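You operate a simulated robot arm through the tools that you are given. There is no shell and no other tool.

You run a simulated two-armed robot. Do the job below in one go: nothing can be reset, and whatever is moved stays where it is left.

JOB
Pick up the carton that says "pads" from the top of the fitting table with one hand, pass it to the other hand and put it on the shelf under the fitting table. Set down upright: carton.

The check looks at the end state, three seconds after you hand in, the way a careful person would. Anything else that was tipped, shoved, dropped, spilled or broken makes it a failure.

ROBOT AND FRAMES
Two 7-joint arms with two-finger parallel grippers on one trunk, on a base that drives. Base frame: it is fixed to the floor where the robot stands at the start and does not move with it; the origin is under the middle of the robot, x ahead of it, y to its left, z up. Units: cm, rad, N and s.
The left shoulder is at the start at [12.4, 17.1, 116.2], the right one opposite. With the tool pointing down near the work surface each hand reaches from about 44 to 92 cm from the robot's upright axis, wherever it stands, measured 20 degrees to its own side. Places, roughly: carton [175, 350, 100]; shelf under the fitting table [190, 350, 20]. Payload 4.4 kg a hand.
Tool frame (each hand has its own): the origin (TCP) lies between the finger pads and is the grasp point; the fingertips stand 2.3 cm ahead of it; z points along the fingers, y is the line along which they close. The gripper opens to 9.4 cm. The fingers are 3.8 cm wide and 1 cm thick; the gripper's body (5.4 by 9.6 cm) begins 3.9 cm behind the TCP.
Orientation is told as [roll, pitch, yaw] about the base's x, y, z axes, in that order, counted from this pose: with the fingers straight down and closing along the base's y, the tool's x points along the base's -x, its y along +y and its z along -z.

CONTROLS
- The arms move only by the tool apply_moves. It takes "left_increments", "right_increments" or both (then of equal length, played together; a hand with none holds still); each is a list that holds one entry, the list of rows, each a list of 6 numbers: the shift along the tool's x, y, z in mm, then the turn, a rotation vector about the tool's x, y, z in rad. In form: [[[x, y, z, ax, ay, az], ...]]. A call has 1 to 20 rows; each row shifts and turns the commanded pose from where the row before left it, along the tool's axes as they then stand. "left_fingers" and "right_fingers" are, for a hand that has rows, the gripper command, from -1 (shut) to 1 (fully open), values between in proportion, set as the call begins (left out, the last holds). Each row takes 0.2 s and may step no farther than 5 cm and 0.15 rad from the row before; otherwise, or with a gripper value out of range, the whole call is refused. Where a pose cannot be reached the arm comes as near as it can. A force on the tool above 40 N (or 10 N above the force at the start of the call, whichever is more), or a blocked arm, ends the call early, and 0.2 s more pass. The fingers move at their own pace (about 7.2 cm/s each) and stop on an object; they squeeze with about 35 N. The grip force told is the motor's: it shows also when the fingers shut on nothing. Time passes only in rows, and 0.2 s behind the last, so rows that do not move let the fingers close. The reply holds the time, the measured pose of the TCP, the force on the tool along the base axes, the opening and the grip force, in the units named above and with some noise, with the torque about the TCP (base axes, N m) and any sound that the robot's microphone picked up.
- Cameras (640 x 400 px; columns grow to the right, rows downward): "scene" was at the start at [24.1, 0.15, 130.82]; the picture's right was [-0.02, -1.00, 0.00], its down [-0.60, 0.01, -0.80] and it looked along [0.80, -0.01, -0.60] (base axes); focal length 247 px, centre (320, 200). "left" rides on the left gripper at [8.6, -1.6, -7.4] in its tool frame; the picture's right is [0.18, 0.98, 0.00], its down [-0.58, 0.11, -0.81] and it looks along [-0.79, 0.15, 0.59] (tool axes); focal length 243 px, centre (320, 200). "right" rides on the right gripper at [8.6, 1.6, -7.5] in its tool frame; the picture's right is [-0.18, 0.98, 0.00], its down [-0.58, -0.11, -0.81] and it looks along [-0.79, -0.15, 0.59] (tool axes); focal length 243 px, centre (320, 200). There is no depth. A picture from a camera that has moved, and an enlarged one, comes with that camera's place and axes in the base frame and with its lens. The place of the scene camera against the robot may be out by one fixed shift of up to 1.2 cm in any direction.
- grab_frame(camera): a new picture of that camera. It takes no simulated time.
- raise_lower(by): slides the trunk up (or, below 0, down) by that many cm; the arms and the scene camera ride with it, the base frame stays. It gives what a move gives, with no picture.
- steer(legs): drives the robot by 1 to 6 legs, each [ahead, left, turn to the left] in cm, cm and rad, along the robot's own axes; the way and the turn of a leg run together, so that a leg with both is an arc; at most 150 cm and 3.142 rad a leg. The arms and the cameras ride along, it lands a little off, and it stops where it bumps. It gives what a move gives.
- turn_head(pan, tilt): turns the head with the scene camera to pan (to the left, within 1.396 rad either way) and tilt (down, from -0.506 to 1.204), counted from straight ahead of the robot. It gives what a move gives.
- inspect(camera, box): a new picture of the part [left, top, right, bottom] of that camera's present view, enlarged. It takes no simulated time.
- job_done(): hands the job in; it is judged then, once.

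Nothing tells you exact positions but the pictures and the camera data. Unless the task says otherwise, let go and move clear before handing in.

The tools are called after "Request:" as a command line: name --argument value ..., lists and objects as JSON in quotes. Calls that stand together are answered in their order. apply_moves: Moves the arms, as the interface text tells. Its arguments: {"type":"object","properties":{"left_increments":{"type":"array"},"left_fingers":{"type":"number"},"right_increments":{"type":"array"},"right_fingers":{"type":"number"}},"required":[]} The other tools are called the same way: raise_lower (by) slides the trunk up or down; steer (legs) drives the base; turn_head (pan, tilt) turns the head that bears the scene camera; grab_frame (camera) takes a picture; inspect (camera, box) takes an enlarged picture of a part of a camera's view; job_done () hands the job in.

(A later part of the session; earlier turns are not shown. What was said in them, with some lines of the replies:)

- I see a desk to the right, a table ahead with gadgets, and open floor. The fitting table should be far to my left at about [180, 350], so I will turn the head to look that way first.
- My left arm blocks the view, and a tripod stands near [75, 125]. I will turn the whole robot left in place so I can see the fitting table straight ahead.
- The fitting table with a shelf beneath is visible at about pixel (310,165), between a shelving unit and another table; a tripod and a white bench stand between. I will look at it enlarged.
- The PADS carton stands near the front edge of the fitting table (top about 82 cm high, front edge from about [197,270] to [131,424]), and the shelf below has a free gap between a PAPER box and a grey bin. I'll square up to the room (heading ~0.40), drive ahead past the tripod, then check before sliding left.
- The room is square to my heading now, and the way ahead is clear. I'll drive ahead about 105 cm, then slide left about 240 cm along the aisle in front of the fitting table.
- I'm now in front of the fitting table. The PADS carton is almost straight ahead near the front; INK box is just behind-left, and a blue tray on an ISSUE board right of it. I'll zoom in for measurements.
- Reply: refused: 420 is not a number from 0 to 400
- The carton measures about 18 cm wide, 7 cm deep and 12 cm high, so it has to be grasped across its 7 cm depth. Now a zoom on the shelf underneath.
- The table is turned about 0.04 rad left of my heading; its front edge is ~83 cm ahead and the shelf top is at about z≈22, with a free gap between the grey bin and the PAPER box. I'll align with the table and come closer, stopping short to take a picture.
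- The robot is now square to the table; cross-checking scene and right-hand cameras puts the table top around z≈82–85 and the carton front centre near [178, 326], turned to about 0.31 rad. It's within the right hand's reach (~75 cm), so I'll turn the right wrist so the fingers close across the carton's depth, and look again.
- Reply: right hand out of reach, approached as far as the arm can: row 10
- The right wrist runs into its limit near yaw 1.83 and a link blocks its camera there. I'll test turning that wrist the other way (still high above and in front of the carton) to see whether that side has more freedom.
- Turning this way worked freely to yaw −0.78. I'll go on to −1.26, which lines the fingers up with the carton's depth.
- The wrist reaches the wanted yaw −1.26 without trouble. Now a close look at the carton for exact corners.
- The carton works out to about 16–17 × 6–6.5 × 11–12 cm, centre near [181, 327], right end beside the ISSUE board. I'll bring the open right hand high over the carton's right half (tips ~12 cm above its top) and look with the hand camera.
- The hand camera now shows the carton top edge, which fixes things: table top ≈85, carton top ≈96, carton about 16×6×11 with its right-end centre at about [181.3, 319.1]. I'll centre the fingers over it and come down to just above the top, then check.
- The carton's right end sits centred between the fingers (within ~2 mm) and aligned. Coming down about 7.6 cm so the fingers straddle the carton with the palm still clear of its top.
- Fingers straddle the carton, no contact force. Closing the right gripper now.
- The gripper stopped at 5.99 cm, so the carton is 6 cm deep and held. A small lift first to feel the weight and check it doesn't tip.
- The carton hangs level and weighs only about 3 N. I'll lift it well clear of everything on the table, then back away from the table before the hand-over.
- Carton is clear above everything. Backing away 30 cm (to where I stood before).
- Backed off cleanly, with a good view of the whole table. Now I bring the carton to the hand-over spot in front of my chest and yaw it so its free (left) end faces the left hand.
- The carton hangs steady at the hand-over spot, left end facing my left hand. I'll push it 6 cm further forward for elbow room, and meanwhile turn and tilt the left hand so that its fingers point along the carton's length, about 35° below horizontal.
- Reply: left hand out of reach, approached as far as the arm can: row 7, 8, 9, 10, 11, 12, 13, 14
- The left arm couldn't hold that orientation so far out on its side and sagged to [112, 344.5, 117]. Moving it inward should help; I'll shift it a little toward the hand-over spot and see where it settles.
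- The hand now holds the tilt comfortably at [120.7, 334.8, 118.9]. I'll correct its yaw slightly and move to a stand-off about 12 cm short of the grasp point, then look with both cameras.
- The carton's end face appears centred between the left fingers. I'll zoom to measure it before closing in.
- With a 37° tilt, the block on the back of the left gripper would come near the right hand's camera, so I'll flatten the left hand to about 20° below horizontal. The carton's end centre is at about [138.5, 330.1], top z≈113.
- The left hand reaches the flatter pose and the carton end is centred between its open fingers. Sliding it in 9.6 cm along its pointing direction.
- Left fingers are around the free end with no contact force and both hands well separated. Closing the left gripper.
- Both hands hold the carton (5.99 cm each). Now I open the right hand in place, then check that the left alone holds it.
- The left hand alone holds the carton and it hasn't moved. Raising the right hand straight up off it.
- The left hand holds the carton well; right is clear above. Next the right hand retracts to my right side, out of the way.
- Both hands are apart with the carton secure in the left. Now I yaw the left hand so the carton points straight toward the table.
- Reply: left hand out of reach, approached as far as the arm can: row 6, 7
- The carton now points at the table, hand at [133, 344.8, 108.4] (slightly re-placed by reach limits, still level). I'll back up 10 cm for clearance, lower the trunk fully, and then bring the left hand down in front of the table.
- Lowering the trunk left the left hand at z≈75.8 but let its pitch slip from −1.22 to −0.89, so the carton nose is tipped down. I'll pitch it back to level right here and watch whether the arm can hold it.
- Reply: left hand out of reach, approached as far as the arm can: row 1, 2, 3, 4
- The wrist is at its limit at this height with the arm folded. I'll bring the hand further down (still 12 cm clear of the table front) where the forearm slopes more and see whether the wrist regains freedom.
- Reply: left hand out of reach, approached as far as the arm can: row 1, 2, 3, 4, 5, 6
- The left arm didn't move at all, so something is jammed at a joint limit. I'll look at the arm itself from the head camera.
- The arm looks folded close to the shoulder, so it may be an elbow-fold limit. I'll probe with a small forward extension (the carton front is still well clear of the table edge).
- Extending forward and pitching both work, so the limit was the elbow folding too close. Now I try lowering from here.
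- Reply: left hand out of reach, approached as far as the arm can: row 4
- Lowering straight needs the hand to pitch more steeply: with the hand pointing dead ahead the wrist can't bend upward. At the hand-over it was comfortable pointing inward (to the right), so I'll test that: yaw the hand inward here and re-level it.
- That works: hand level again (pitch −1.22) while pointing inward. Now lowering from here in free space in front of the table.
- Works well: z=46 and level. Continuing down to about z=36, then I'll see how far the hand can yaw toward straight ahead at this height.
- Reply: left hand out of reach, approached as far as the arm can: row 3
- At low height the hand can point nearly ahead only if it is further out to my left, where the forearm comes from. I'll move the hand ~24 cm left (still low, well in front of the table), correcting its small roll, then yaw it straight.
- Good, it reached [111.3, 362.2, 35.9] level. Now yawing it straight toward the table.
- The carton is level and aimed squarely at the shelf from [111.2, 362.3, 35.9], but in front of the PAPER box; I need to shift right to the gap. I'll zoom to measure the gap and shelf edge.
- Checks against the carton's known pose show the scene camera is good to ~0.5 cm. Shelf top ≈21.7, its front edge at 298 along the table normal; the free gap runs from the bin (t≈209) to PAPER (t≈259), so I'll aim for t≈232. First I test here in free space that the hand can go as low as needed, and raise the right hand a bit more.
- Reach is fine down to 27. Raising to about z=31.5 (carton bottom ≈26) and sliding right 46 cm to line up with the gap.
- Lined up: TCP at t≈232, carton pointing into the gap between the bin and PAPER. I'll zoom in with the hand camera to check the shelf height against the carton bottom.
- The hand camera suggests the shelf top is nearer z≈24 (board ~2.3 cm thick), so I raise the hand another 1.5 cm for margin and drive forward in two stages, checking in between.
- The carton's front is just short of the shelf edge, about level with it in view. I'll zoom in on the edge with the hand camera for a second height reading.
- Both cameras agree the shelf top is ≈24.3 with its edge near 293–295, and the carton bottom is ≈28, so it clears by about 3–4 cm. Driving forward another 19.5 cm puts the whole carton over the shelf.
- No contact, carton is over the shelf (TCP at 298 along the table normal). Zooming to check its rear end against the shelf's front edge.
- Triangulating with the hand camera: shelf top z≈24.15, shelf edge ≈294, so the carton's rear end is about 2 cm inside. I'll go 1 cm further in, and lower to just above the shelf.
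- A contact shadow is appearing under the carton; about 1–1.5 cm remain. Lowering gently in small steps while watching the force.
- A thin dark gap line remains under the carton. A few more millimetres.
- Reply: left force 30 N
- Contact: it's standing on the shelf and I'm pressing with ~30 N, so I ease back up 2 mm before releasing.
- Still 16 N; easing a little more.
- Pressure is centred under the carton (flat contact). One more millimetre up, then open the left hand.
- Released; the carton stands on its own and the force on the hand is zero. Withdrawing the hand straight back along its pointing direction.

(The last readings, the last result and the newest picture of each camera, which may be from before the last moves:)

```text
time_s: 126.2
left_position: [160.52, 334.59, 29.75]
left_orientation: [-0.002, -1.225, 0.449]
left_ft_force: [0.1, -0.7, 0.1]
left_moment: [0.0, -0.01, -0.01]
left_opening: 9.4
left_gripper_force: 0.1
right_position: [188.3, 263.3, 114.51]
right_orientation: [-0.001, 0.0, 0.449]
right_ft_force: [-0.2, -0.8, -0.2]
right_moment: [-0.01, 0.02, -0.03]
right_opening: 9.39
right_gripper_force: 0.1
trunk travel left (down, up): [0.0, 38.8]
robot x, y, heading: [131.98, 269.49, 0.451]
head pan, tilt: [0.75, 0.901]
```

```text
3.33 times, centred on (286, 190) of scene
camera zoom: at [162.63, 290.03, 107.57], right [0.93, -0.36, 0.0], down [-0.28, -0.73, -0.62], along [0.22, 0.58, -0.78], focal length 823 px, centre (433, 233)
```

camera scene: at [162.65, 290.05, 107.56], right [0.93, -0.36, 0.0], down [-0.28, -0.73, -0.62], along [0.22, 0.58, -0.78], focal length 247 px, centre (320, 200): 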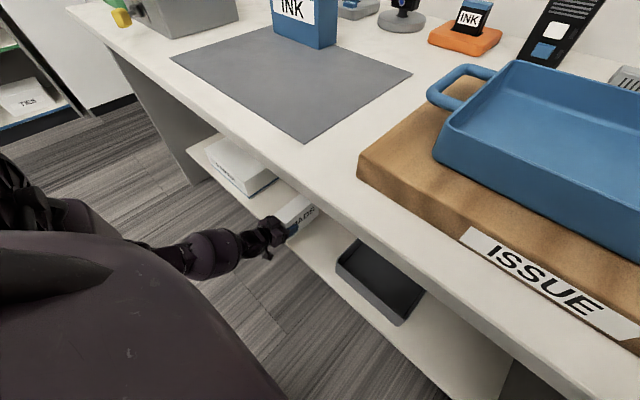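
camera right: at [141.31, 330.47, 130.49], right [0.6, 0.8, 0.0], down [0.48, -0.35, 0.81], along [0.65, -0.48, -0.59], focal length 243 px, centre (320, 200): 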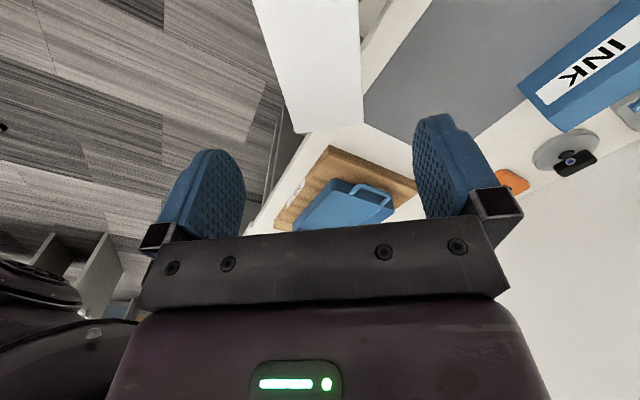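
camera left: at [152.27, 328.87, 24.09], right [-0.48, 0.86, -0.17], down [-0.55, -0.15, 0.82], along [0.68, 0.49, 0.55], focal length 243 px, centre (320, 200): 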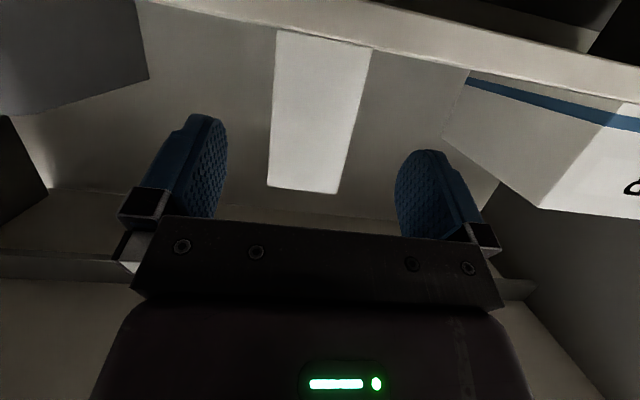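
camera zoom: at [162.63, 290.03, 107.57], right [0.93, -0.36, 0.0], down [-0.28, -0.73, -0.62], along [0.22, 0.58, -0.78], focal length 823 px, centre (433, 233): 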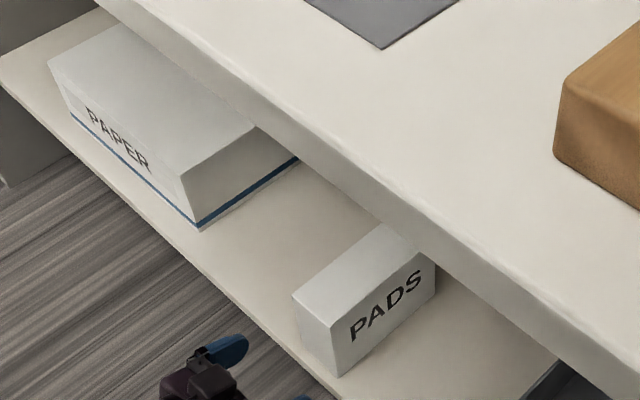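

The carton stands upright on the shelf between the PAPER box and the bin, its near end inside the shelf edge. I'll back the robot away and take a final look at everything.

Request:
steer --legs '[[-35, 0, 0]]'

Request:
turn_head --pan 0.25 --tilt 0.5

Request:
grab_frame --camera "scene"

Request:
inspect --camera "scene" --box '[140, 130, 460, 330]'

```text
time_s: 128.5
left_position: [128.93, 319.25, 29.79]
left_orientation: [-0.001, -1.225, 0.452]
left_ft_force: [0.0, -0.2, 0.6]
left_moment: [-0.01, 0.02, 0.03]
left_opening: 9.37
left_gripper_force: 0.1
right_position: [156.73, 248.0, 114.37]
right_orientation: [0.0, 0.0, 0.45]
right_ft_force: [-0.4, 0.5, 0.1]
right_moment: [-0.02, 0.02, 0.02]
right_opening: 9.38
right_gripper_force: 0.0
trunk travel left (down, up): [0.0, 38.8]
robot x, y, heading: [100.47, 254.34, 0.45]
head pan, tilt: [0.75, 0.901]
```

```text
time_s: 129.4
left_position: [128.97, 319.4, 29.76]
left_orientation: [-0.001, -1.223, 0.453]
left_ft_force: [0.0, -0.1, -0.3]
left_moment: [0.0, 0.02, -0.01]
left_opening: 9.39
left_gripper_force: 0.1
right_position: [156.92, 247.95, 114.48]
right_orientation: [0.0, 0.001, 0.449]
right_ft_force: [0.3, 0.0, -0.5]
right_moment: [0.02, -0.03, -0.01]
right_opening: 9.41
right_gripper_force: 0.1
trunk travel left (down, up): [0.0, 38.8]
robot x, y, heading: [100.64, 253.99, 0.455]
head pan, tilt: [0.25, 0.499]
```

```text
taken
camera scene: at [135.25, 273.6, 110.95], right [0.65, -0.76, 0.0], down [-0.37, -0.31, -0.88], along [0.67, 0.57, -0.48], focal length 247 px, centre (320, 200)
```

scene: 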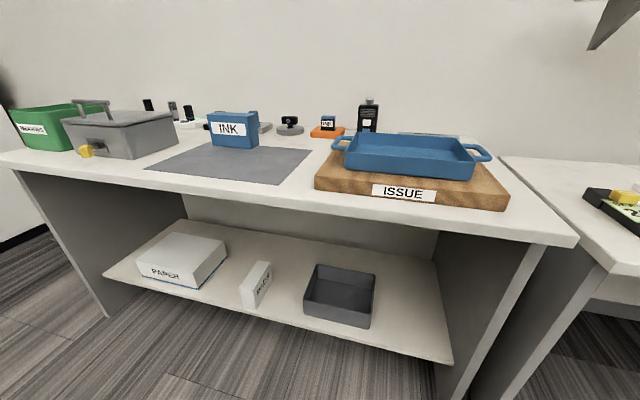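

```text
2.00 times, centred on (300, 230) of scene
camera zoom: at [135.25, 273.6, 110.95], right [0.65, -0.76, 0.0], down [-0.37, -0.31, -0.88], along [0.67, 0.57, -0.48], focal length 494 px, centre (360, 140)
```

zoom: 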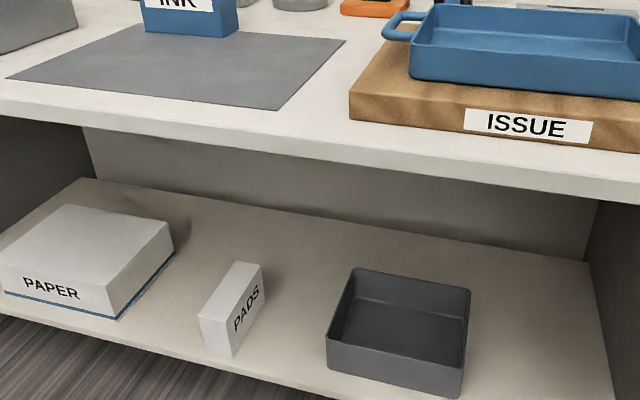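

The PADS carton is standing upright on the shelf between the PAPER box and the grey bin. Everything else looks undisturbed, both hands are empty and clear, and I've backed away, so I'm handing in.

Request:
job_done

```text
The job is handed in.
```

The "pads" carton is standing upright on the shelf under the fitting table, between the PAPER box and the grey bin.

I picked it up with the right hand, passed it to the left in mid-air, and set it down with the left. In the last picture its near end was a few centimetres inside the shelf's front edge. Nothing else on the table or shelf looked moved. Both hands were empty and clear of the table when I handed in. I don't have the result of the check.
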